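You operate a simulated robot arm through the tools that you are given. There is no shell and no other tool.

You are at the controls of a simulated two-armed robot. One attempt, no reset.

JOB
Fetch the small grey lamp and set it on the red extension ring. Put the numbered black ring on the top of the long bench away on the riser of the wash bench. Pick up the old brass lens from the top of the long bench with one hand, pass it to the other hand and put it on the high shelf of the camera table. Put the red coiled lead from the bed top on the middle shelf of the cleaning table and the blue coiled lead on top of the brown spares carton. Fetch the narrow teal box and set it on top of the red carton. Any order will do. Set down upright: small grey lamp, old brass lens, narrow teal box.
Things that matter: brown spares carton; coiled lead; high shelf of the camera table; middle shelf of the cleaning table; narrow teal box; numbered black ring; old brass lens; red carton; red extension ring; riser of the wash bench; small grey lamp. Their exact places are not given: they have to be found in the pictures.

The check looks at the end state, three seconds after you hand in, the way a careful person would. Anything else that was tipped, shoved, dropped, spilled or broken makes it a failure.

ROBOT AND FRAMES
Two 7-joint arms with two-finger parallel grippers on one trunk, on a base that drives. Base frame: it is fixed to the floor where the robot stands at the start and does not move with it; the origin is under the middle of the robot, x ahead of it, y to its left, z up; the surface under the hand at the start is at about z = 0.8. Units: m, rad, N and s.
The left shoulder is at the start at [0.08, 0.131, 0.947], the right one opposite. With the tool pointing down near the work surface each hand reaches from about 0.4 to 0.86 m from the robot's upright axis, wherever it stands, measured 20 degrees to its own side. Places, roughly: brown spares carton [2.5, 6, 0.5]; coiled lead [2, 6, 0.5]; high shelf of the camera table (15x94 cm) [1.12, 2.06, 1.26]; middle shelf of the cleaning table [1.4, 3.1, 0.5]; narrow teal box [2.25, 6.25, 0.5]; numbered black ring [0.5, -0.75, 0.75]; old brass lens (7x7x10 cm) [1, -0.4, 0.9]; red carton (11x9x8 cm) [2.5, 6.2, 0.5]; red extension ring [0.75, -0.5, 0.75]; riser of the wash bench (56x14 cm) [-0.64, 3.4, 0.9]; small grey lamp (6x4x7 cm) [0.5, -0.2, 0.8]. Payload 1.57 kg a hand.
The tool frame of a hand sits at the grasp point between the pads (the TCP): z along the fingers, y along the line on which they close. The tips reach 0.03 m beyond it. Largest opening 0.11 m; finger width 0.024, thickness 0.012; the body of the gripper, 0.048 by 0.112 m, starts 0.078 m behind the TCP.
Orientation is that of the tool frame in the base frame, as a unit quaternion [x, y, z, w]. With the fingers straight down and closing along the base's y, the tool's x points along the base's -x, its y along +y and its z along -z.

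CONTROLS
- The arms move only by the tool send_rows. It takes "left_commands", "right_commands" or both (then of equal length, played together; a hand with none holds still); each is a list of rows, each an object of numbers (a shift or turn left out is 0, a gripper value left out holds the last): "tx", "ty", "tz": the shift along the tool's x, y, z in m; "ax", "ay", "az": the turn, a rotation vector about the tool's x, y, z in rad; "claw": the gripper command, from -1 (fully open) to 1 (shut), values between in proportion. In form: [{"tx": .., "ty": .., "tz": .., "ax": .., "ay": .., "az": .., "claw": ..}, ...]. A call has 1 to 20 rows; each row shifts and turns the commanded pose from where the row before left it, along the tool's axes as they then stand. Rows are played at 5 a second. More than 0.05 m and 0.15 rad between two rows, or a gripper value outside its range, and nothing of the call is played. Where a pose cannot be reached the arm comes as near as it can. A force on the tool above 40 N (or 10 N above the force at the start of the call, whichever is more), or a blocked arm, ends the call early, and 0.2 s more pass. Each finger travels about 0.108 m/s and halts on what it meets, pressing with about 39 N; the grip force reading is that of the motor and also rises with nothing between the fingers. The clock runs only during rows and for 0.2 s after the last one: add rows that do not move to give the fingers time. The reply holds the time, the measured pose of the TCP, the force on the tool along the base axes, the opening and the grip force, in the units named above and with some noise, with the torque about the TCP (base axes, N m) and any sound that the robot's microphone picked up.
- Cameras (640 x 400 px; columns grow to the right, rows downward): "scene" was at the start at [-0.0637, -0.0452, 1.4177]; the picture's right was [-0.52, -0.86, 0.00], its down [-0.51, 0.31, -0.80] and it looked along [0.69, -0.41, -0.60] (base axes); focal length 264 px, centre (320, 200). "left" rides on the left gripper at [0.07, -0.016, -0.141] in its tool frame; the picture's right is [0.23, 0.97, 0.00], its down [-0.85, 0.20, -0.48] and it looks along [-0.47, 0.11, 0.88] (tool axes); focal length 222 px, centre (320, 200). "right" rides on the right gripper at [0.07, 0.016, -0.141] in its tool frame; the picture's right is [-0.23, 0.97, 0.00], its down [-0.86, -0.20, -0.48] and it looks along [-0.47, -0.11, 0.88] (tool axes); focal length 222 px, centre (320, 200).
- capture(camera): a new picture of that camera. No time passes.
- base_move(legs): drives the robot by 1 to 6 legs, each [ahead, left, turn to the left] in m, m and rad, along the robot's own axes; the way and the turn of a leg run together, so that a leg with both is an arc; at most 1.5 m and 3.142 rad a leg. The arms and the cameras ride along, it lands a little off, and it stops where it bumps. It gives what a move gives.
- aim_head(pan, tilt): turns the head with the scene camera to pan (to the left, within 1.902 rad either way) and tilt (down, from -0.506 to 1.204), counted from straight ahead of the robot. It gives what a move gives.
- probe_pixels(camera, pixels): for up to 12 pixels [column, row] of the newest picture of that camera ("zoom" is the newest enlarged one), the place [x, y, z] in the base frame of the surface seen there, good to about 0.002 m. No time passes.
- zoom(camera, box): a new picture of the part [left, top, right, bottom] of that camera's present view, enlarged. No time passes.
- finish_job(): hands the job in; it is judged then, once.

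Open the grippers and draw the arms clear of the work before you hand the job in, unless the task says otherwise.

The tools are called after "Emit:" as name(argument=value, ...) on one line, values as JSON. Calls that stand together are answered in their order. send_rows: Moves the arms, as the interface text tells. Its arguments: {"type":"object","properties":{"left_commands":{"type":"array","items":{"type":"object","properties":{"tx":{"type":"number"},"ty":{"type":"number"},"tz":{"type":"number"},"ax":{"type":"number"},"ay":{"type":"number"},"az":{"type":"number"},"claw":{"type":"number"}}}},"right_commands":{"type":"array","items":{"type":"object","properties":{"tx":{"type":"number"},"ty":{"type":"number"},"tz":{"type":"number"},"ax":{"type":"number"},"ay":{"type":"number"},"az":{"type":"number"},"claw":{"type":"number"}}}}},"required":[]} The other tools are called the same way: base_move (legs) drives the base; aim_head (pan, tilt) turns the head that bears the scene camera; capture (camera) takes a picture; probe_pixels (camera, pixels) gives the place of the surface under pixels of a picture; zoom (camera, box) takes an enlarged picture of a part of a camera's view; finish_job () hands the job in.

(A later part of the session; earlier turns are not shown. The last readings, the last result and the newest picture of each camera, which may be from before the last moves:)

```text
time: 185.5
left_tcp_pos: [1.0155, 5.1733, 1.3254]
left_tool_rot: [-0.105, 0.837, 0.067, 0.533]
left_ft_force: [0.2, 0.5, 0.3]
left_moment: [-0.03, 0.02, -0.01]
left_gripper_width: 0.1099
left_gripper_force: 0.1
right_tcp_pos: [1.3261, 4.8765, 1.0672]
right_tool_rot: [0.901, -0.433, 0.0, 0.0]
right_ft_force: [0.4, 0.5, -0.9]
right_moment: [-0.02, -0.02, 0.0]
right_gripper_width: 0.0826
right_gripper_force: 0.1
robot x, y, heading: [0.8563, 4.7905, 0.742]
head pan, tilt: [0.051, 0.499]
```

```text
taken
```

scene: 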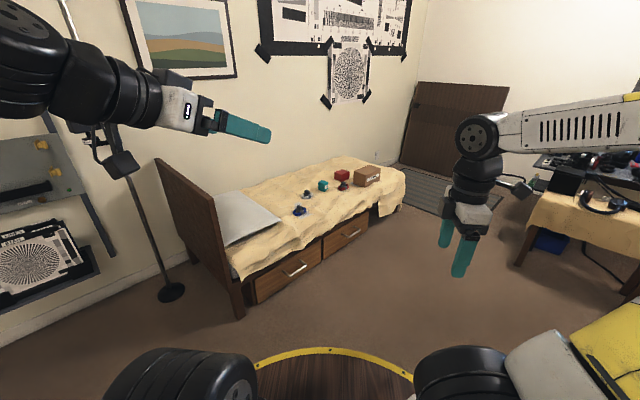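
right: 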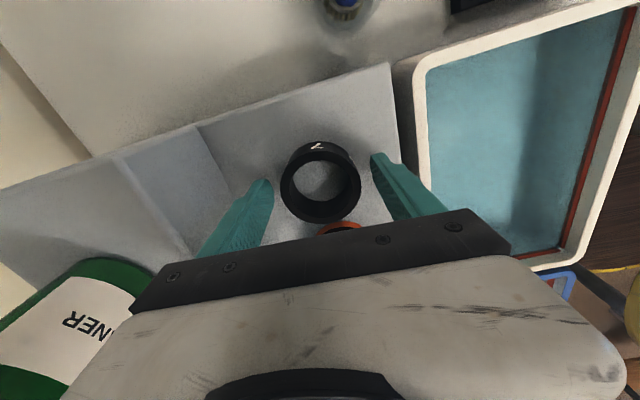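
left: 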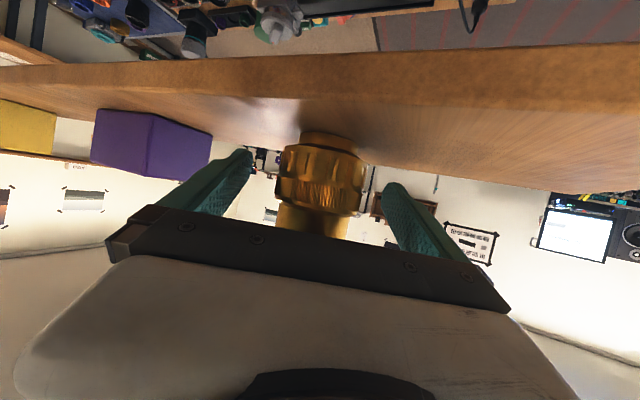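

I can now see the bed with small items. I zoom and probe them.

Emit:
zoom(camera="scene", box=[270, 140, 430, 240])

Emit:
probe_pixels(camera="zoom", pixels=[[118, 280], [148, 222], [210, 182], [290, 140], [292, 180], [385, 145], [410, 165], [200, 260], [350, 240], [240, 330], [90, 200], [480, 170]])

```text
4.00 times, centred on (350, 190) of scene
```

zoom: 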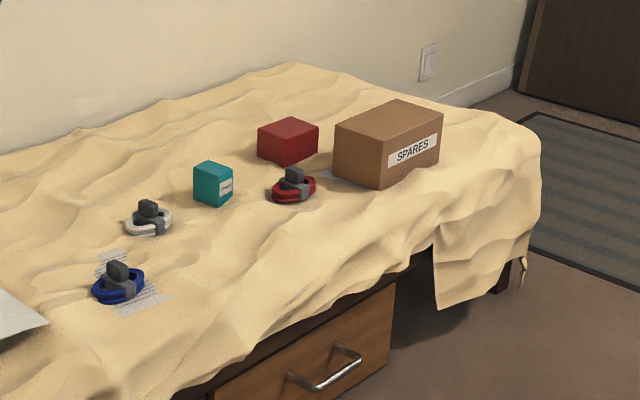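

```text
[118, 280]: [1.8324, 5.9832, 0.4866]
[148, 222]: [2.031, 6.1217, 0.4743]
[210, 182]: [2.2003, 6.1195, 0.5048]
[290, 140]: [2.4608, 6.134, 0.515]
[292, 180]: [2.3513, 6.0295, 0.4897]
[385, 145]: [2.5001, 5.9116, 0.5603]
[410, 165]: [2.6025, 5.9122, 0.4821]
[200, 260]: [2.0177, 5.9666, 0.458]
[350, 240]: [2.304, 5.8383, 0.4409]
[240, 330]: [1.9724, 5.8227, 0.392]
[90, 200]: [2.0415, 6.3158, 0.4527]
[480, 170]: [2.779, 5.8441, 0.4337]
```

The blue lead is near (1.83,5.98), red lead (2.35,6.03), teal box (2.2,6.12), red carton (2.46,6.13), brown SPARES carton (2.55,5.92). I drive in front of the bed, facing +y.

Emit:
base_move(legs=[[0, 0, 0.83], [0, -1.3, 0], [0.35, 0, 0]])

Emit:
aim_head(pan=-0.2, tilt=0.75)

Emit:
capture(camera="scene")

```text
time: 196.0
left_tcp_pos: [1.9812, 5.5019, 1.3247]
left_tool_rot: [-0.426, 0.728, 0.272, 0.463]
left_ft_force: [0.1, -0.3, 0.2]
left_moment: [0.0, -0.01, 0.0]
left_gripper_width: 0.1099
left_gripper_force: 0.1
right_tcp_pos: [2.4104, 5.524, 1.0676]
right_tool_rot: [0.999, -0.042, 0.0, 0.0]
right_ft_force: [-0.3, 0.1, -0.4]
right_moment: [0.02, -0.01, 0.02]
right_gripper_width: 0.0825
right_gripper_force: 0.0
robot x, y, heading: [2.1489, 5.1215, 1.552]
head pan, tilt: [0.051, 0.499]
```

```text
time: 196.8
left_tcp_pos: [1.9802, 5.5019, 1.3265]
left_tool_rot: [-0.426, 0.728, 0.272, 0.464]
left_ft_force: [-0.6, 0.2, 0.0]
left_moment: [-0.01, 0.01, -0.01]
left_gripper_width: 0.1097
left_gripper_force: 0.0
right_tcp_pos: [2.4104, 5.5242, 1.0675]
right_tool_rot: [0.999, -0.042, 0.0, 0.0]
right_ft_force: [-1.3, -0.2, -0.4]
right_moment: [0.0, -0.02, 0.0]
right_gripper_width: 0.0825
right_gripper_force: 0.1
robot x, y, heading: [2.1475, 5.1227, 1.549]
head pan, tilt: [-0.201, 0.75]
```

```text
taken
```

scene: 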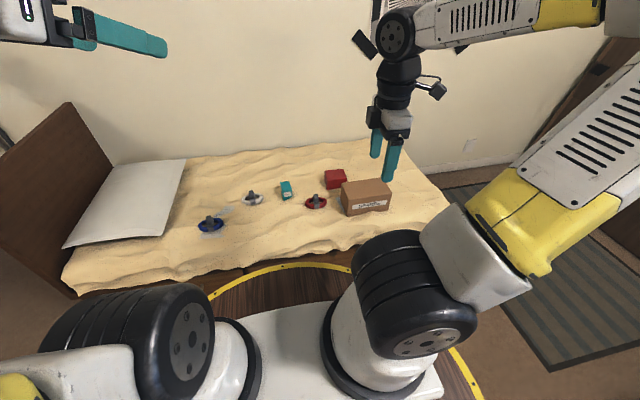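

Emit:
zoom(camera="scene", box=[180, 150, 420, 260])

Emit:
probe_pixels(camera="scene", pixels=[[209, 219], [210, 228], [252, 193], [286, 185], [287, 195], [335, 172], [335, 180], [317, 197], [317, 205], [365, 185], [368, 205], [200, 280]])

```text
2.67 times, centred on (300, 205) of scene
```

zoom: 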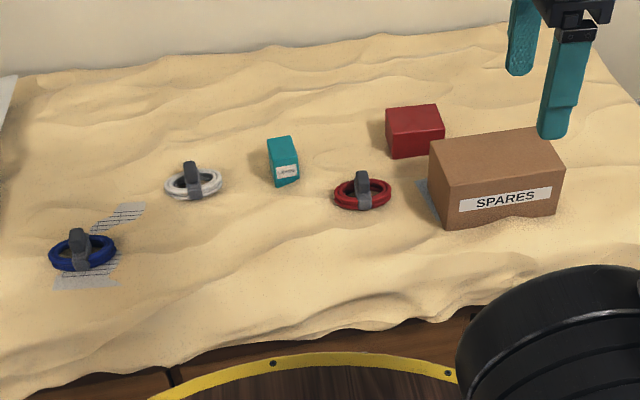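

```text
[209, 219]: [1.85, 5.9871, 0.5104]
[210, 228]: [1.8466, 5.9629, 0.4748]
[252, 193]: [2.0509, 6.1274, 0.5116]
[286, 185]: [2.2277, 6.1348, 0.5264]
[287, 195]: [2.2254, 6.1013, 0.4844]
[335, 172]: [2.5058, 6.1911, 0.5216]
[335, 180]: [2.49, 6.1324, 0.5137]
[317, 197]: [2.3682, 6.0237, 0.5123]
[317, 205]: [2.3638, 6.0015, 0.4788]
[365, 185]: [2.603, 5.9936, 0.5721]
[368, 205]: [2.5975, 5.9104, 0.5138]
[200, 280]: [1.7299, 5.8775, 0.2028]
```

I probe the bed's front edge and floor to know how close the base may come.

Emit:
probe_pixels(camera="scene", pixels=[[300, 245], [250, 258], [150, 285], [330, 240], [100, 285], [240, 272], [400, 225], [430, 215]])

Emit:
zoom(camera="scene", box=[240, 160, 360, 220])

Emit:
zoom(camera="scene", box=[180, 200, 260, 250])

```text
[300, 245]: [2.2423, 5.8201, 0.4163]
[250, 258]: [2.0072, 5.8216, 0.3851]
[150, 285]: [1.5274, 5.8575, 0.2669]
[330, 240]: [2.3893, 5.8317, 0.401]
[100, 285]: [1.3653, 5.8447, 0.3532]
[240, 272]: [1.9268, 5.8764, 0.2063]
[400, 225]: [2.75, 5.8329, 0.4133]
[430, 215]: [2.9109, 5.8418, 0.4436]
```

```text
5.33 times, centred on (300, 190) of scene
```

zoom: 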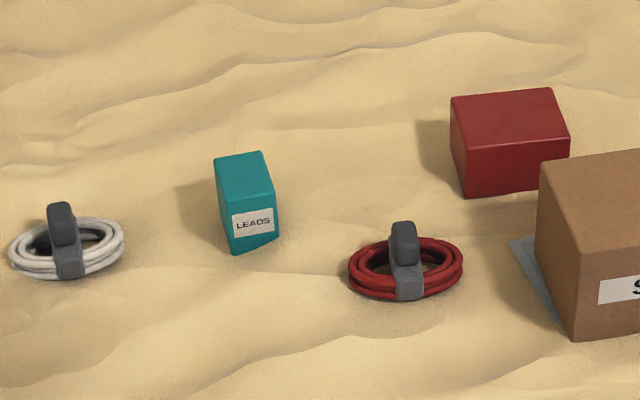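

```text
8.00 times, centred on (220, 225) of scene
```

zoom: 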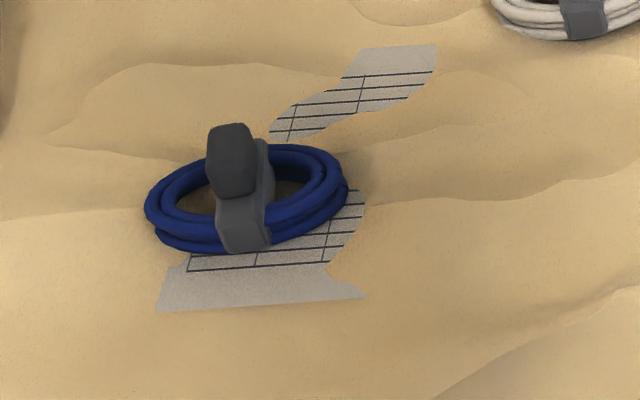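

The cloth front is at y≈5.82, so the base may stand at y≈5.48. I square up and drive closer, positioned for the teal box (left hand) at x≈2.38.

Emit:
base_move(legs=[[0, -0.23, 0.02], [0.34, 0, 0]])

Emit:
send_rows(left_commands=[{"ay": 0.142}, {"ay": 0.142}, {"ay": 0.142}, {"ay": 0.142}, {"ay": 0.142}, {"ay": 0.142}, {"ay": 0.142}, {"ay": 0.142}, {}])

Emit:
aim_head(pan=0.0, tilt=0.85)

Emit:
capture(camera="scene")

Emit:
capture(camera="left")

```text
time: 200.3
left_tcp_pos: [2.1939, 5.8263, 1.3263]
left_tool_rot: [-0.437, 0.722, 0.278, 0.459]
left_ft_force: [1.0, -1.3, 0.5]
left_moment: [0.0, -0.02, 0.01]
left_gripper_width: 0.1099
left_gripper_force: 0.2
right_tcp_pos: [2.623, 5.862, 1.0683]
right_tool_rot: [1.0, -0.027, 0.0, 0.0]
right_ft_force: [0.3, 1.0, -0.2]
right_moment: [0.0, -0.01, -0.01]
right_gripper_width: 0.0826
right_gripper_force: 0.1
robot x, y, heading: [2.3713, 5.4505, 1.584]
head pan, tilt: [-0.201, 0.75]
```

```text
time: 202.3
left_tcp_pos: [2.1938, 5.8271, 1.3255]
left_tool_rot: [-0.518, 0.855, 0.0, -0.001]
left_ft_force: [-0.1, 0.1, 0.0]
left_moment: [-0.03, 0.04, 0.02]
left_gripper_width: 0.1099
left_gripper_force: 0.1
right_tcp_pos: [2.6227, 5.8617, 1.0679]
right_tool_rot: [1.0, -0.026, 0.001, -0.001]
right_ft_force: [-0.1, -0.6, 0.7]
right_moment: [0.01, 0.0, -0.02]
right_gripper_width: 0.0823
right_gripper_force: 0.1
robot x, y, heading: [2.3757, 5.4523, 1.58]
head pan, tilt: [-0.201, 0.75]
```

```text
time: 203.0
left_tcp_pos: [2.1927, 5.8265, 1.3258]
left_tool_rot: [-0.518, 0.855, -0.001, -0.001]
left_ft_force: [-0.3, -0.1, 0.0]
left_moment: [-0.02, 0.04, 0.03]
left_gripper_width: 0.1103
left_gripper_force: 0.1
right_tcp_pos: [2.6232, 5.8626, 1.0674]
right_tool_rot: [1.0, -0.027, 0.0, 0.0]
right_ft_force: [0.4, 0.8, -0.5]
right_moment: [-0.04, 0.02, -0.01]
right_gripper_width: 0.0824
right_gripper_force: 0.1
robot x, y, heading: [2.3743, 5.4525, 1.582]
head pan, tilt: [0.0, 0.85]
```

```text
taken
```

scene: 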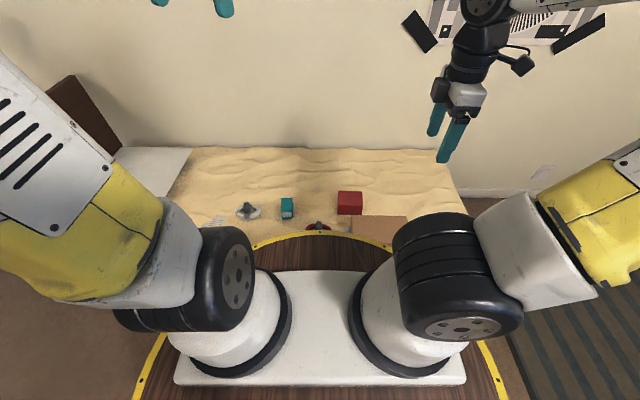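

```text
taken
```

left: 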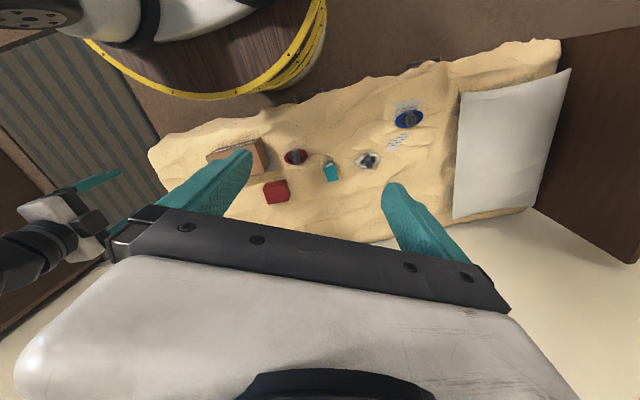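

The left camera now overlooks the bed. I zoom there and probe the objects from above.

Emit:
zoom(camera="left", box=[240, 90, 440, 215])

Emit:
probe_pixels(camera="zoom", pixels=[[286, 240], [300, 285], [275, 270], [310, 260], [115, 330], [80, 300], [140, 300], [90, 360], [155, 345], [175, 215], [410, 225], [540, 95]])

```text
3.20 times, centred on (340, 152) of left
```

zoom: 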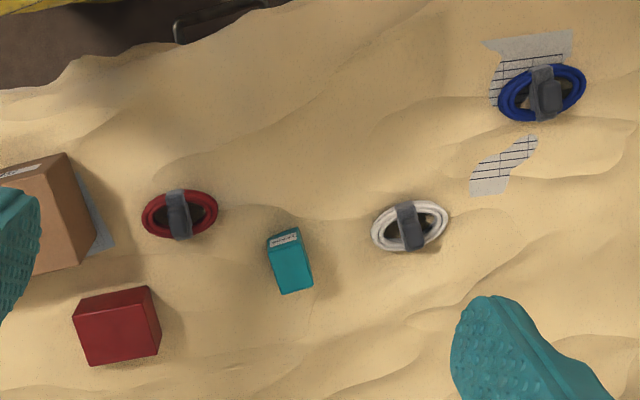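

```text
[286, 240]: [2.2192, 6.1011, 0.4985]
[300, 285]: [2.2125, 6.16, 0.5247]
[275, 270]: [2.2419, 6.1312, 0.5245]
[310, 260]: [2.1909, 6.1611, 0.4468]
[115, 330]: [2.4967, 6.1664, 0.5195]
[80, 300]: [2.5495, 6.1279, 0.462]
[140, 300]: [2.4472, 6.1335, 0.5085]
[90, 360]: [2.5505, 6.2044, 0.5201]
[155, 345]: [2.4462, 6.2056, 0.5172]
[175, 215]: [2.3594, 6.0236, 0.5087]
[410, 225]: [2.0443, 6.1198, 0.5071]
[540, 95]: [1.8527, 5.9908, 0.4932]
```

I get finer probes of the teal box, red carton and the leads' tie bars.

Emit:
zoom(camera="left", box=[310, 150, 350, 190])

Emit:
probe_pixels(camera="zoom", pixels=[[120, 150], [225, 120], [160, 320], [280, 300], [200, 220], [150, 250], [250, 200], [190, 130], [220, 315]])

Emit:
zoom(camera="left", box=[250, 140, 330, 210])

```text
10.00 times, centred on (330, 170) of left
```

zoom: 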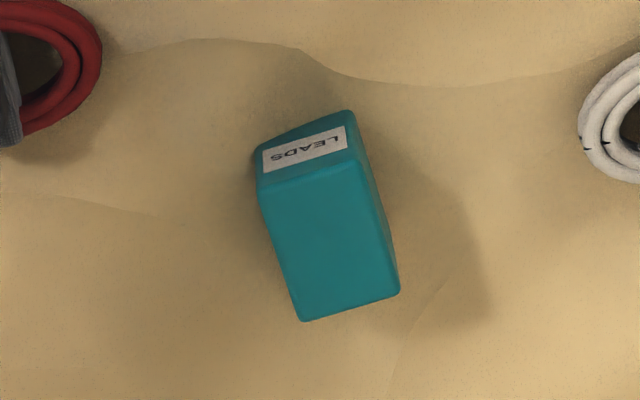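

```text
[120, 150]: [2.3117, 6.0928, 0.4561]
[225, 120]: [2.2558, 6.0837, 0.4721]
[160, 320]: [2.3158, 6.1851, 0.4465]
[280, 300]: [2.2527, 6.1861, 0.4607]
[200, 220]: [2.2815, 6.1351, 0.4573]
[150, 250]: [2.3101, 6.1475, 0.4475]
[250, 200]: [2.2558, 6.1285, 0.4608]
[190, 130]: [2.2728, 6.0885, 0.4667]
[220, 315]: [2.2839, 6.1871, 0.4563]
```

```text
5.71 times, centred on (290, 175) of left
```

zoom: 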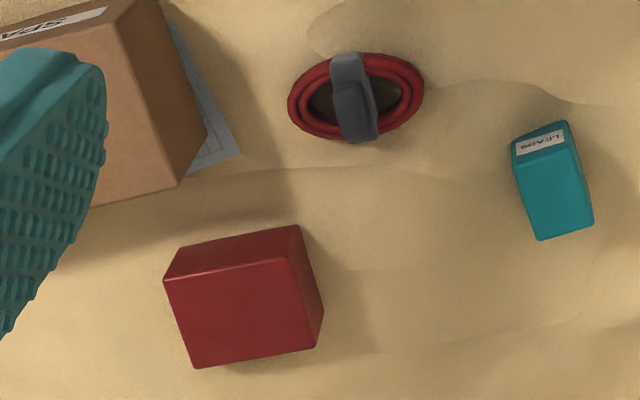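

I probe the teal box corners at their real pixels in the 10× view, then the red carton.

Emit:
zoom(camera="left", box=[310, 150, 350, 190])

Emit:
probe_pixels(camera="zoom", pixels=[[268, 195], [352, 165], [390, 288], [306, 312], [330, 240], [275, 150], [345, 120], [372, 190]])

Emit:
zoom(camera="left", box=[250, 140, 330, 210])

Emit:
probe_pixels(camera="zoom", pixels=[[172, 285], [288, 262], [316, 345], [196, 362], [245, 315], [350, 105], [345, 65], [362, 130], [300, 105], [415, 90], [125, 40], [170, 180]])

```text
10.00 times, centred on (330, 170) of left
```

zoom: 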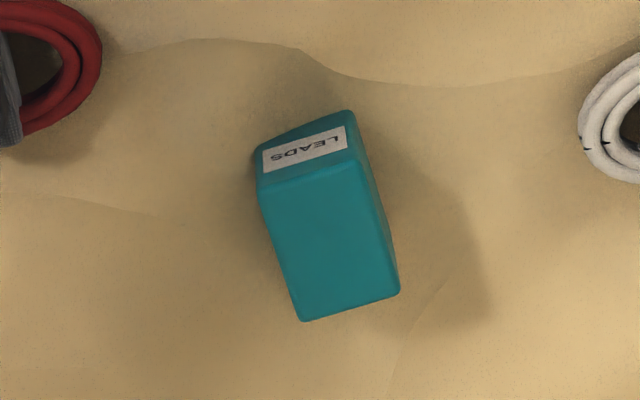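

```text
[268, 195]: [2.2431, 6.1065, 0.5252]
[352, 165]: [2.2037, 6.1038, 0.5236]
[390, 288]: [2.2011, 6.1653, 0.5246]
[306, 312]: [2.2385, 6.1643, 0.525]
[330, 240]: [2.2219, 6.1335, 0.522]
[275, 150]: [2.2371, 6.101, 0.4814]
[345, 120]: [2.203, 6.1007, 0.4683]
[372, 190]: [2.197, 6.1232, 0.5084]
```

```text
5.71 times, centred on (290, 175) of left
```

zoom: 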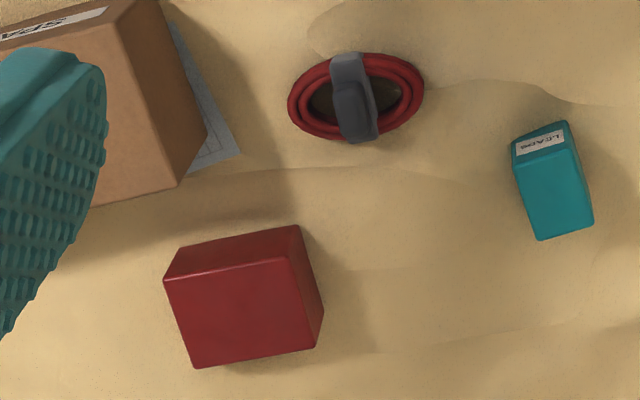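

```text
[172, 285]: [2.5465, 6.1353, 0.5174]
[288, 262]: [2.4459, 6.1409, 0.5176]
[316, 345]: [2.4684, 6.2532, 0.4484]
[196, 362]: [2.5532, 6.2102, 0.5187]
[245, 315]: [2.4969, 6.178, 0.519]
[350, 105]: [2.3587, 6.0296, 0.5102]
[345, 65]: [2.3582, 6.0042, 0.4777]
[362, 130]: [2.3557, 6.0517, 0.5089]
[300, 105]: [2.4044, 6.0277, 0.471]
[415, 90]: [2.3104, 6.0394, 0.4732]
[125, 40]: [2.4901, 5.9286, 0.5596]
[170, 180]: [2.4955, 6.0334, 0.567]
```

Teal box: x 2.199–2.244, y 6.102–6.168, top 0.5245. Red carton top: z 0.518, centre (2.499,6.177). I square the left hand and bring it down over the teal box in stages.

Emit:
send_rows(left_commands=[{"az": -0.12}, {"az": -0.12}, {"az": -0.12}, {"az": -0.115}, {"tx": -0.03, "tz": 0.038}, {"tx": -0.03, "tz": 0.038}, {"tx": -0.03, "tz": 0.038}, {"tx": -0.03, "tz": 0.038}, {"tx": -0.03, "tz": 0.038}, {"tx": -0.03, "tz": 0.038}, {"tx": -0.03, "tz": 0.038}, {"tx": -0.03, "tz": 0.038}, {}])

Emit:
capture(camera="left")

```text
time: 205.8
left_tcp_pos: [2.1961, 6.0666, 1.0209]
left_tool_rot: [-0.705, 0.709, 0.0, -0.001]
left_ft_force: [0.7, 0.5, 0.6]
left_moment: [-0.01, -0.01, 0.01]
left_gripper_width: 0.11
left_gripper_force: 0.1
right_tcp_pos: [2.6231, 5.8613, 1.0678]
right_tool_rot: [1.0, -0.026, -0.001, 0.0]
right_ft_force: [0.0, 0.3, -0.6]
right_moment: [0.04, 0.0, -0.01]
right_gripper_width: 0.0822
right_gripper_force: 0.1
robot x, y, heading: [2.3756, 5.4519, 1.577]
head pan, tilt: [0.0, 0.85]
```

```text
taken
```

left: 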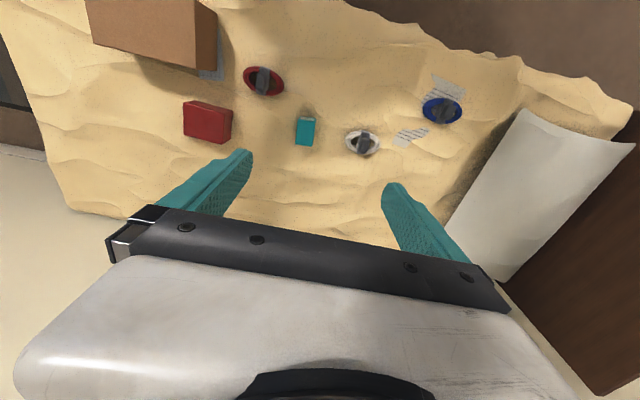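

Aligned. I move over the box centre (2.222,6.134) and descend to z≈0.66 for a check.

Emit:
send_rows(left_commands=[{"tx": -0.0335, "ty": -0.013, "tz": 0.03}, {"tx": -0.0335, "ty": -0.013, "tz": 0.03}, {"tz": 0.045}, {"tz": 0.045}, {"tz": 0.045}, {"tz": 0.045}, {"tz": 0.045}, {"tz": 0.045}, {"tz": 0.03}, {}])

Emit:
capture(camera="left")

Emit:
capture(camera="scene")

```text
time: 208.0
left_tcp_pos: [2.2184, 6.1325, 0.6605]
left_tool_rot: [-0.704, 0.71, 0.0, -0.001]
left_ft_force: [-0.2, 0.0, 0.9]
left_moment: [0.02, 0.01, -0.01]
left_gripper_width: 0.1096
left_gripper_force: 0.1
right_tcp_pos: [2.6231, 5.8617, 1.0674]
right_tool_rot: [1.0, -0.027, 0.0, 0.0]
right_ft_force: [-0.4, 0.9, -0.3]
right_moment: [-0.01, -0.01, 0.0]
right_gripper_width: 0.0826
right_gripper_force: 0.1
robot x, y, heading: [2.3723, 5.4474, 1.579]
head pan, tilt: [0.0, 0.85]
```

```text
taken
```

left: 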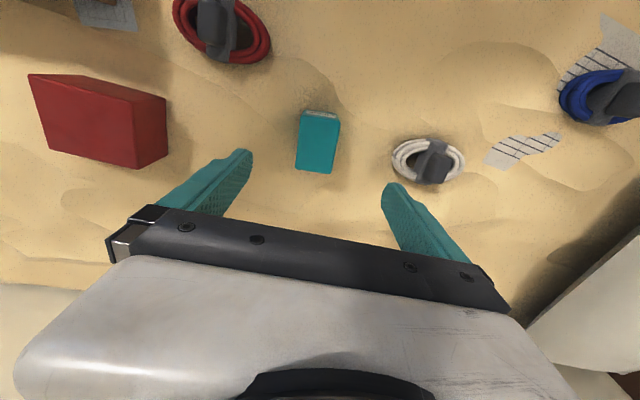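

```text
taken
```

scene: 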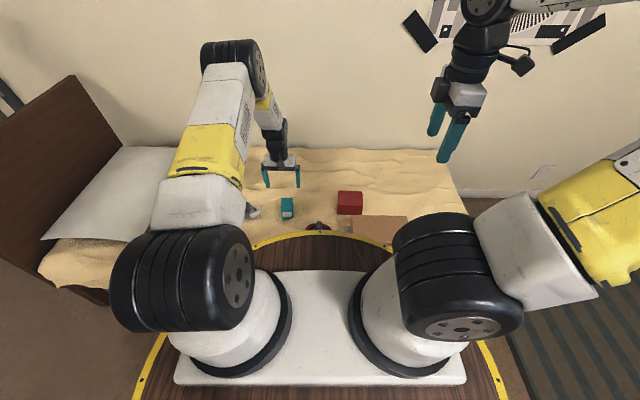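

The teal box is centred between the fingers. I descend to z≈0.497 and grip it.

Emit:
send_rows(left_commands=[{"tz": 0.04, "ty": -0.002}, {"tz": 0.04}, {"tz": 0.04}, {"tz": 0.03}, {"tz": 0.012}, {}])

Emit:
capture(camera="left")

```text
time: 209.4
left_tcp_pos: [2.2221, 6.1296, 0.4975]
left_tool_rot: [-0.705, 0.71, 0.0, -0.002]
left_ft_force: [-0.5, 0.3, 0.9]
left_moment: [-0.01, 0.03, -0.01]
left_gripper_width: 0.1097
left_gripper_force: 0.1
right_tcp_pos: [2.6234, 5.8613, 1.0673]
right_tool_rot: [1.0, -0.027, 0.0, 0.0]
right_ft_force: [0.2, 0.9, -0.9]
right_moment: [0.02, 0.01, 0.03]
right_gripper_width: 0.0822
right_gripper_force: 0.1
robot x, y, heading: [2.3711, 5.4532, 1.584]
head pan, tilt: [0.0, 0.85]
```

```text
taken
```

left: 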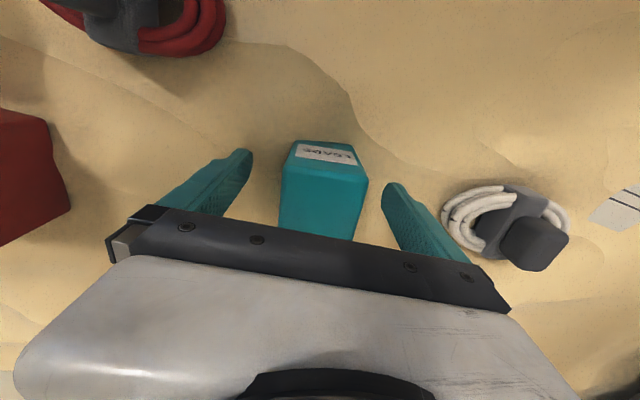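

The box is inside the fingers. I close and lift a little.

Emit:
send_rows(left_commands=[{"claw": 0.0}, {"claw": 0.3}, {"claw": 1}, {"claw": 1}, {"claw": 1}])

Emit:
send_rows(left_commands=[{"tz": -0.02}, {"tz": -0.03}, {}])

Emit:
capture(camera="left")

```text
time: 210.6
left_tcp_pos: [2.2215, 6.1285, 0.497]
left_tool_rot: [-0.704, 0.71, 0.0, -0.001]
left_ft_force: [0.5, -0.1, -0.4]
left_moment: [0.0, -0.04, 0.03]
left_gripper_width: 0.0506
left_gripper_force: 39.0
right_tcp_pos: [2.6225, 5.861, 1.0672]
right_tool_rot: [1.0, -0.026, 0.0, 0.0]
right_ft_force: [-0.8, 0.1, -0.7]
right_moment: [0.04, 0.01, -0.01]
right_gripper_width: 0.0826
right_gripper_force: 0.1
robot x, y, heading: [2.3706, 5.4541, 1.58]
head pan, tilt: [0.0, 0.85]
```

```text
time: 211.4
left_tcp_pos: [2.2227, 6.1291, 0.5488]
left_tool_rot: [-0.705, 0.71, -0.001, -0.001]
left_ft_force: [-1.6, 1.7, -1.3]
left_moment: [-0.02, -0.03, 0.0]
left_gripper_width: 0.0507
left_gripper_force: 38.5
right_tcp_pos: [2.624, 5.8616, 1.0687]
right_tool_rot: [1.0, -0.026, 0.0, 0.0]
right_ft_force: [-0.7, 0.1, -0.2]
right_moment: [0.0, 0.03, -0.03]
right_gripper_width: 0.0824
right_gripper_force: 0.0
robot x, y, heading: [2.3716, 5.4545, 1.581]
head pan, tilt: [0.0, 0.85]
```

```text
taken
```

left: 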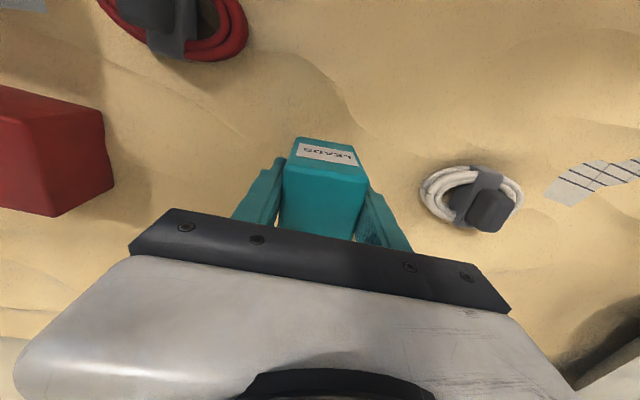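

The teal box is held (0.0507 m). I raise it to z≈0.68 and shift the base 0.26 m right, to be in front of the red carton.

Emit:
send_rows(left_commands=[{"tz": -0.04}, {"tz": -0.045}, {"tz": -0.045}, {}])

Emit:
base_move(legs=[[0, -0.26, -0.01]])

Emit:
capture(camera="left")

Emit:
capture(camera="scene")

```text
time: 212.4
left_tcp_pos: [2.2217, 6.1301, 0.6764]
left_tool_rot: [-0.704, 0.71, 0.001, -0.001]
left_ft_force: [-0.3, 0.6, -0.8]
left_moment: [-0.02, 0.01, -0.03]
left_gripper_width: 0.0504
left_gripper_force: 39.2
right_tcp_pos: [2.6226, 5.8624, 1.0674]
right_tool_rot: [1.0, -0.026, 0.001, 0.0]
right_ft_force: [0.4, 0.2, 0.3]
right_moment: [0.02, 0.02, 0.0]
right_gripper_width: 0.0825
right_gripper_force: 0.0
robot x, y, heading: [2.3707, 5.4522, 1.578]
head pan, tilt: [0.0, 0.85]
```

```text
time: 214.3
left_tcp_pos: [2.4848, 6.1329, 0.6754]
left_tool_rot: [-0.699, 0.715, 0.001, -0.002]
left_ft_force: [0.1, -0.6, -1.2]
left_moment: [0.01, -0.01, 0.02]
left_gripper_width: 0.0502
left_gripper_force: 38.5
right_tcp_pos: [2.8819, 5.8597, 1.0673]
right_tool_rot: [0.999, -0.032, 0.001, 0.0]
right_ft_force: [-0.1, 0.1, 1.0]
right_moment: [-0.01, -0.02, -0.01]
right_gripper_width: 0.0825
right_gripper_force: 0.1
robot x, y, heading: [2.6259, 5.4491, 1.572]
head pan, tilt: [0.0, 0.85]
```

```text
taken
```

left: 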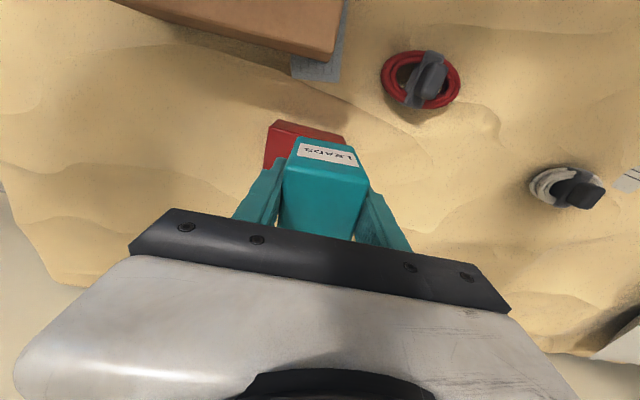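

```text
taken
```

scene: 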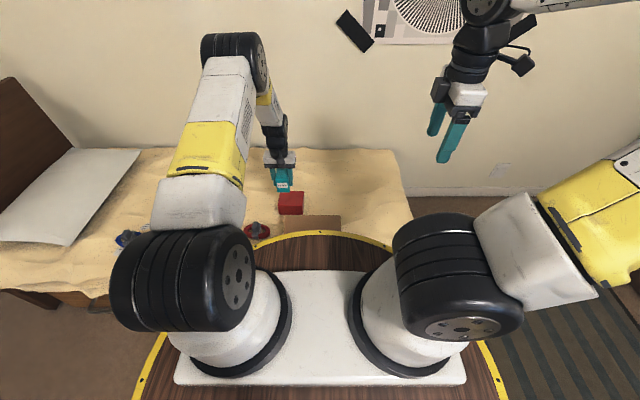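

I centre over the red carton (TCP 2.499,6.172) and descend to z≈0.60.

Emit:
send_rows(left_commands=[{"tx": -0.0393, "ty": -0.0133}, {"tz": 0.04}, {"tz": 0.03}, {}, {}])

Emit:
capture(camera="left")

Emit:
zoom(camera="scene", box=[240, 150, 352, 220])

```text
time: 215.5
left_tcp_pos: [2.4975, 6.1738, 0.6038]
left_tool_rot: [-0.7, 0.715, 0.0, -0.001]
left_ft_force: [0.6, 0.1, -0.9]
left_moment: [-0.01, 0.01, -0.01]
left_gripper_width: 0.0499
left_gripper_force: 38.7
right_tcp_pos: [2.8832, 5.8603, 1.0682]
right_tool_rot: [0.999, -0.033, 0.0, 0.0]
right_ft_force: [0.0, -0.2, -0.5]
right_moment: [0.01, -0.02, 0.01]
right_gripper_width: 0.0823
right_gripper_force: 0.1
robot x, y, heading: [2.6267, 5.4525, 1.569]
head pan, tilt: [0.0, 0.85]
```

```text
taken
```

left: 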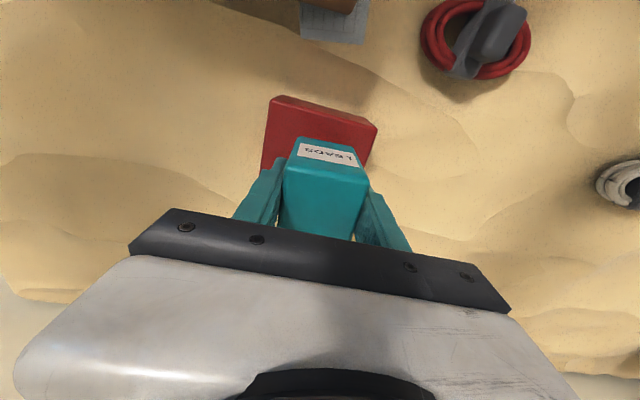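

```text
5.71 times, centred on (296, 185) of scene
```

zoom: 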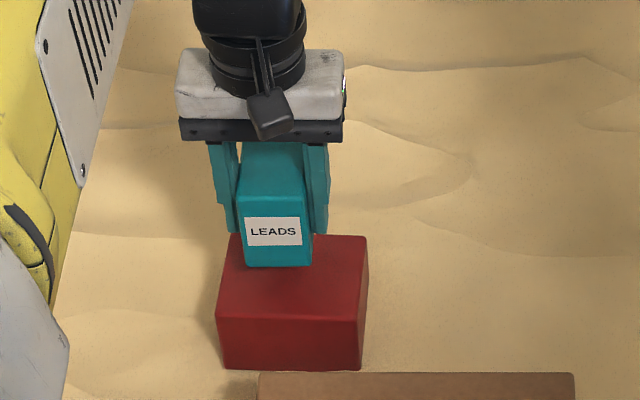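

The teal box is centred above the red carton. I lower 28 mm, then in small steps to contact.

Emit:
send_rows(left_commands=[{"tz": 0.015}, {"tz": 0.013}, {}])

Emit:
zoom(camera="scene", box=[240, 150, 352, 220])

```text
time: 216.3
left_tcp_pos: [2.4976, 6.1743, 0.5762]
left_tool_rot: [-0.7, 0.714, 0.0, -0.001]
left_ft_force: [0.3, 0.3, -1.1]
left_moment: [-0.03, 0.01, 0.01]
left_gripper_width: 0.05
left_gripper_force: 38.7
right_tcp_pos: [2.8838, 5.8587, 1.0668]
right_tool_rot: [0.999, -0.034, 0.0, 0.0]
right_ft_force: [0.5, 0.4, -0.3]
right_moment: [-0.02, -0.02, 0.0]
right_gripper_width: 0.0825
right_gripper_force: 0.0
robot x, y, heading: [2.6276, 5.4538, 1.57]
head pan, tilt: [0.0, 0.85]
```

```text
5.71 times, centred on (296, 185) of scene
```

zoom: 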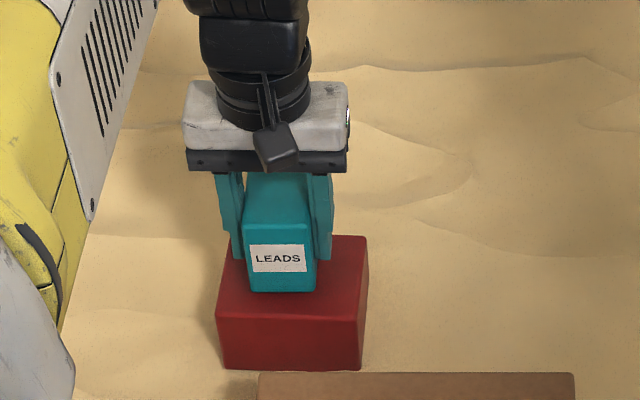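

Emit:
send_rows(left_commands=[{"tz": 0.003}, {"tz": 0.003}, {}])

Emit:
send_rows(left_commands=[{"tz": 0.002}, {}])

Emit:
send_rows(left_commands=[{"tz": 0.002}, {}])

```text
time: 217.1
left_tcp_pos: [2.4972, 6.1733, 0.5714]
left_tool_rot: [-0.7, 0.714, 0.0, -0.001]
left_ft_force: [0.2, -0.2, -1.0]
left_moment: [-0.04, 0.0, -0.01]
left_gripper_width: 0.0497
left_gripper_force: 38.8
right_tcp_pos: [2.8832, 5.8595, 1.0679]
right_tool_rot: [0.999, -0.033, 0.0, 0.001]
right_ft_force: [-0.4, -0.8, -0.5]
right_moment: [0.0, -0.01, 0.03]
right_gripper_width: 0.0824
right_gripper_force: 0.0
robot x, y, heading: [2.6293, 5.4533, 1.567]
head pan, tilt: [0.0, 0.85]
```

```text
time: 217.7
left_tcp_pos: [2.4983, 6.1733, 0.5688]
left_tool_rot: [-0.7, 0.714, 0.001, -0.002]
left_ft_force: [-0.3, 0.6, -1.8]
left_moment: [0.02, 0.0, 0.0]
left_gripper_width: 0.0494
left_gripper_force: 38.4
right_tcp_pos: [2.8836, 5.8586, 1.0675]
right_tool_rot: [0.999, -0.033, -0.001, 0.0]
right_ft_force: [0.0, 0.1, -0.4]
right_moment: [0.01, 0.01, -0.03]
right_gripper_width: 0.0824
right_gripper_force: 0.1
robot x, y, heading: [2.6269, 5.453, 1.571]
head pan, tilt: [0.0, 0.85]
```

```text
time: 218.3
left_tcp_pos: [2.4969, 6.172, 0.5686]
left_tool_rot: [-0.7, 0.714, 0.0, -0.002]
left_ft_force: [0.0, 0.4, -0.8]
left_moment: [-0.02, 0.0, -0.03]
left_gripper_width: 0.0495
left_gripper_force: 39.4
right_tcp_pos: [2.8833, 5.8579, 1.0678]
right_tool_rot: [0.999, -0.033, 0.0, 0.0]
right_ft_force: [-0.7, 0.2, -0.2]
right_moment: [-0.05, -0.01, -0.02]
right_gripper_width: 0.0826
right_gripper_force: 0.1
robot x, y, heading: [2.6277, 5.4547, 1.569]
head pan, tilt: [0.0, 0.85]
```

Emit:
send_rows(left_commands=[{"tz": 0.002}, {}])

Emit:
send_rows(left_commands=[{"tz": 0.002}, {}])

Emit:
zoom(camera="scene", box=[240, 150, 352, 220])

Emit:
capture(camera="left")

```text
time: 218.9
left_tcp_pos: [2.5002, 6.1734, 0.5673]
left_tool_rot: [-0.7, 0.714, 0.001, -0.001]
left_ft_force: [-0.9, -4.6, 15.8]
left_moment: [-0.36, -0.12, 0.04]
left_gripper_width: 0.0496
left_gripper_force: 38.9
right_tcp_pos: [2.8838, 5.8578, 1.0682]
right_tool_rot: [0.999, -0.033, 0.001, 0.0]
right_ft_force: [-0.3, 0.6, 0.5]
right_moment: [0.01, 0.0, 0.01]
right_gripper_width: 0.0825
right_gripper_force: 0.1
robot x, y, heading: [2.6242, 5.4517, 1.566]
head pan, tilt: [0.0, 0.85]
```

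```text
time: 219.4
left_tcp_pos: [2.4995, 6.1756, 0.5667]
left_tool_rot: [-0.701, 0.713, 0.001, 0.0]
left_ft_force: [0.2, -1.5, 9.8]
left_moment: [-0.21, -0.11, 0.03]
left_gripper_width: 0.0495
left_gripper_force: 39.0
right_tcp_pos: [2.883, 5.8585, 1.0681]
right_tool_rot: [0.999, -0.034, 0.0, 0.0]
right_ft_force: [0.0, -0.3, -0.2]
right_moment: [0.0, 0.0, -0.01]
right_gripper_width: 0.0822
right_gripper_force: 0.0
robot x, y, heading: [2.6267, 5.4516, 1.562]
head pan, tilt: [0.0, 0.85]
stopped in row 2 (left hand): the force on the tool passed its limit at 40 N (the readings are from after the stop); the commanded pose is now the measured one
```

```text
5.71 times, centred on (296, 185) of scene
```

zoom: 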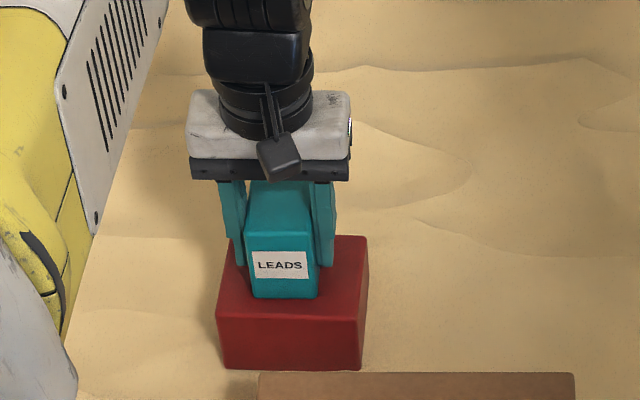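

```text
taken
```

left: 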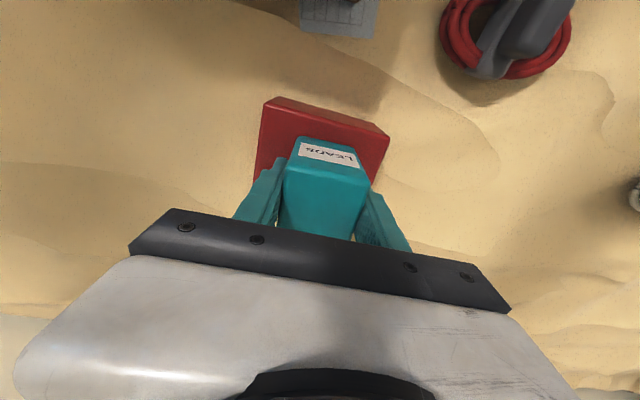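

Contact. I probe the box's front face and the carton's edges to confirm the box sits within the carton top.

Emit:
probe_pixels(camera="zoom", pixels=[[285, 285], [265, 240], [290, 308], [290, 340], [225, 300], [360, 300], [350, 245], [232, 245], [280, 215]])

Emit:
zoom(camera="left", box=[240, 80, 400, 180])

Emit:
probe_pixels(camera="zoom", pixels=[[130, 80], [570, 185], [350, 240], [250, 340], [480, 350], [345, 170], [110, 330]])

```text
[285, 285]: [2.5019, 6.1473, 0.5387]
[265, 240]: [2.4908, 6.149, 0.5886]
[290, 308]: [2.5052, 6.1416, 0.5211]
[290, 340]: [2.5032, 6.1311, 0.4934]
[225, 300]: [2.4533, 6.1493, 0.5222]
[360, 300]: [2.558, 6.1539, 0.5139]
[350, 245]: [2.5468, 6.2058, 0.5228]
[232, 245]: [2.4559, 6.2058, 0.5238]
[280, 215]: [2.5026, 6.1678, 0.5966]
```

```text
4.00 times, centred on (320, 130) of left
```

zoom: 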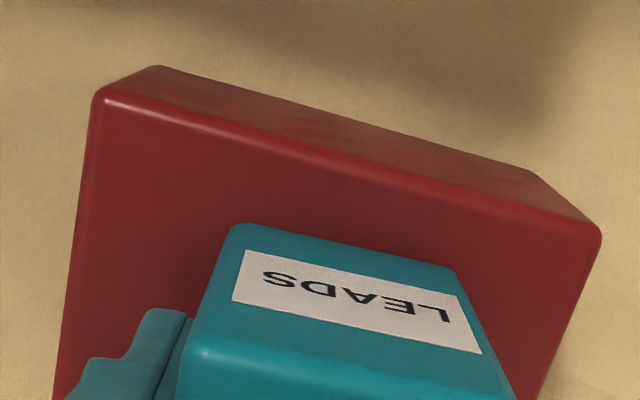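

```text
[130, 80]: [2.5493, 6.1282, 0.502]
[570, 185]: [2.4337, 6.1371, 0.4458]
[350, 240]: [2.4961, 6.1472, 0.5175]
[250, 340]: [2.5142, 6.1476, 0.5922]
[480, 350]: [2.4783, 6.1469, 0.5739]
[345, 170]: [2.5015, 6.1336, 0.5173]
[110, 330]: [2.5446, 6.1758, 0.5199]
```

The box (y 6.148–6.214, x≈2.476–2.522) lies fully on the carton top. I release it and rise.

Emit:
send_rows(left_commands=[{"claw": -0.2}, {"claw": -0.6}, {"claw": -0.8}, {}, {}])

Emit:
zoom(camera="scene", box=[240, 150, 352, 220])

Emit:
send_rows(left_commands=[{"tz": -0.02}, {"tz": -0.04}, {"tz": -0.045}, {"tz": -0.045}, {"tz": -0.045}, {}])

Emit:
capture(camera="left")

Emit:
capture(camera="scene")

```text
time: 220.6
left_tcp_pos: [2.4978, 6.1749, 0.5667]
left_tool_rot: [-0.7, 0.714, 0.001, 0.0]
left_ft_force: [0.2, -0.3, 0.3]
left_moment: [0.0, -0.04, 0.0]
left_gripper_width: 0.0993
left_gripper_force: 0.0
right_tcp_pos: [2.883, 5.8592, 1.0685]
right_tool_rot: [0.999, -0.034, 0.0, 0.001]
right_ft_force: [0.5, -0.3, -0.2]
right_moment: [-0.02, -0.01, -0.02]
right_gripper_width: 0.0824
right_gripper_force: 0.1
robot x, y, heading: [2.6287, 5.453, 1.567]
head pan, tilt: [0.0, 0.85]
```

```text
5.71 times, centred on (296, 185) of scene
```

zoom: 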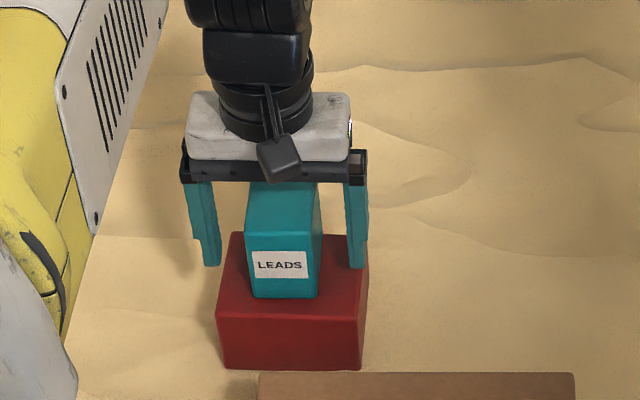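

```text
time: 222.0
left_tcp_pos: [2.4946, 6.1702, 0.7611]
left_tool_rot: [-0.701, 0.714, 0.001, 0.0]
left_ft_force: [-0.4, 0.3, -0.3]
left_moment: [0.02, -0.01, -0.02]
left_gripper_width: 0.0989
left_gripper_force: 0.1
right_tcp_pos: [2.8835, 5.8591, 1.0679]
right_tool_rot: [0.999, -0.033, 0.0, 0.0]
right_ft_force: [-0.2, -0.8, 0.0]
right_moment: [0.01, -0.02, 0.03]
right_gripper_width: 0.0825
right_gripper_force: 0.0
robot x, y, heading: [2.6221, 5.4521, 1.566]
head pan, tilt: [0.0, 0.85]
```

```text
taken
```

left: 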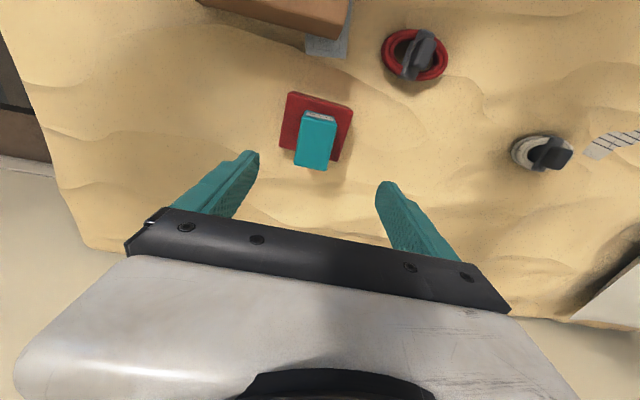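

```text
taken
```

scene: 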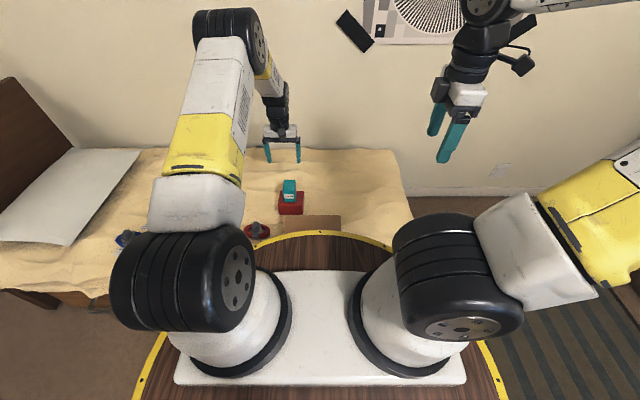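

The teal box stands on the red carton. I slide the base left to x≈2.0 for the blue lead.

Emit:
base_move(legs=[[0, 0.62, 0.0]])

Emit:
capture(camera="left")

Emit:
capture(camera="scene")

```text
time: 225.5
left_tcp_pos: [1.8703, 6.1672, 0.7598]
left_tool_rot: [-0.706, 0.709, 0.002, 0.0]
left_ft_force: [0.5, -0.5, 0.3]
left_moment: [0.01, -0.04, -0.03]
left_gripper_width: 0.099
left_gripper_force: 0.1
right_tcp_pos: [2.2634, 5.8598, 1.0676]
right_tool_rot: [1.0, -0.026, 0.0, 0.0]
right_ft_force: [-0.7, -0.4, -0.5]
right_moment: [0.0, -0.02, 0.0]
right_gripper_width: 0.0824
right_gripper_force: 0.1
robot x, y, heading: [2.0158, 5.4495, 1.583]
head pan, tilt: [0.0, 0.85]
```

```text
taken
```

left: 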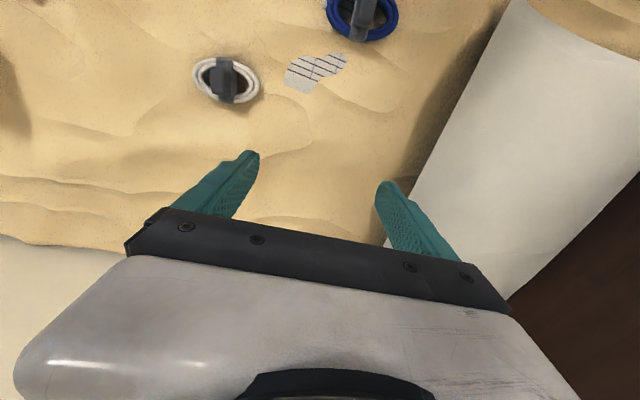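

```text
taken
```

scene: 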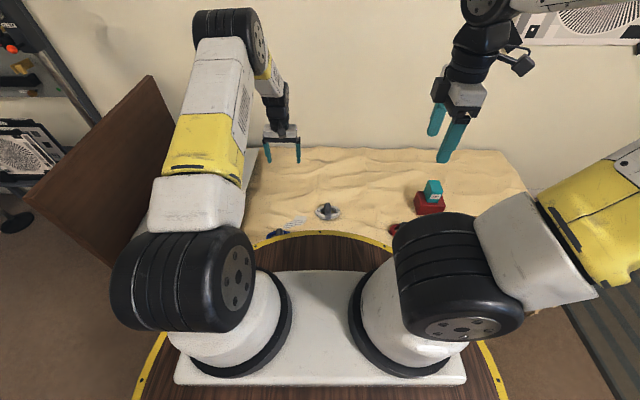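

I move back over the blue lead (about 1.852,5.99) and look from above.

Emit:
send_rows(left_commands=[{"tx": 0.0354, "ty": 0.0036}, {"tx": 0.0354, "ty": 0.0036}, {"tx": 0.0354, "ty": 0.0036}, {"tx": 0.0354, "ty": 0.0036}, {"tx": 0.0354, "ty": 0.0036}, {}])

Emit:
capture(camera="left")

Emit:
zoom(camera="left", box=[270, 80, 382, 150])

```text
time: 226.9
left_tcp_pos: [1.8496, 5.9926, 0.761]
left_tool_rot: [-0.705, 0.709, 0.001, 0.0]
left_ft_force: [-0.1, 0.5, -0.6]
left_moment: [0.03, 0.03, -0.02]
left_gripper_width: 0.0989
left_gripper_force: 0.0
right_tcp_pos: [2.263, 5.8598, 1.068]
right_tool_rot: [1.0, -0.026, 0.0, 0.0]
right_ft_force: [0.4, 0.1, -0.2]
right_moment: [0.01, 0.02, -0.01]
right_gripper_width: 0.0821
right_gripper_force: 0.1
robot x, y, heading: [2.0143, 5.4481, 1.579]
head pan, tilt: [0.0, 0.85]
```

```text
taken
```

left: 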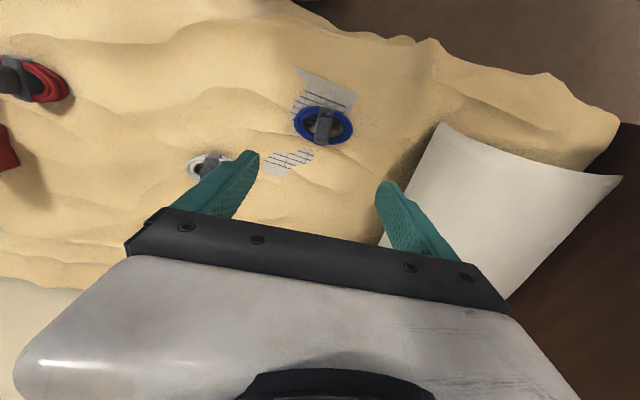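

```text
5.71 times, centred on (326, 115) of left
```

zoom: 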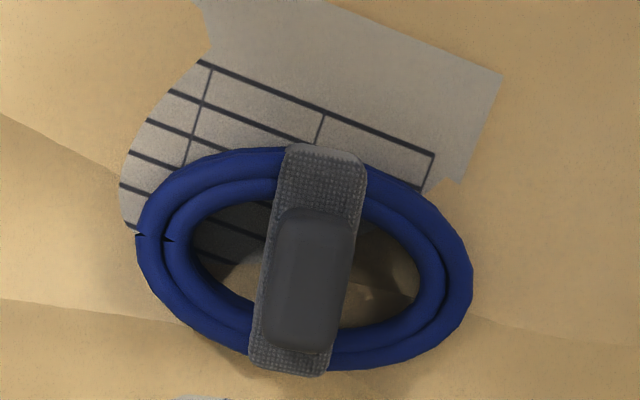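

The lead is an oval coil with a tie and block across its middle; I'll pinch the block along x with the fingers inside the coil hole. I probe the block ends for centre and yaw.

Emit:
probe_pixels(camera="zoom", pixels=[[320, 225], [298, 340], [310, 280], [278, 280], [345, 285], [325, 165], [285, 365], [150, 250], [460, 280], [230, 240], [380, 290], [215, 290]])

```text
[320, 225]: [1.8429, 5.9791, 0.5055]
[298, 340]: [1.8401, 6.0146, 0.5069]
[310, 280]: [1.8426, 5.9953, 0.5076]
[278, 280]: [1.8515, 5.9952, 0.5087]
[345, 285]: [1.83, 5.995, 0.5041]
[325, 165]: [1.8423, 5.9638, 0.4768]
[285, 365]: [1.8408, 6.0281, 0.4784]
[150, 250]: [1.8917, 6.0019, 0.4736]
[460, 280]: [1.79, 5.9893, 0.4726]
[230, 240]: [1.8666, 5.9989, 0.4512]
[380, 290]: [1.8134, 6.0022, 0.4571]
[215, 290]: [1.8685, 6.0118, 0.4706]
```

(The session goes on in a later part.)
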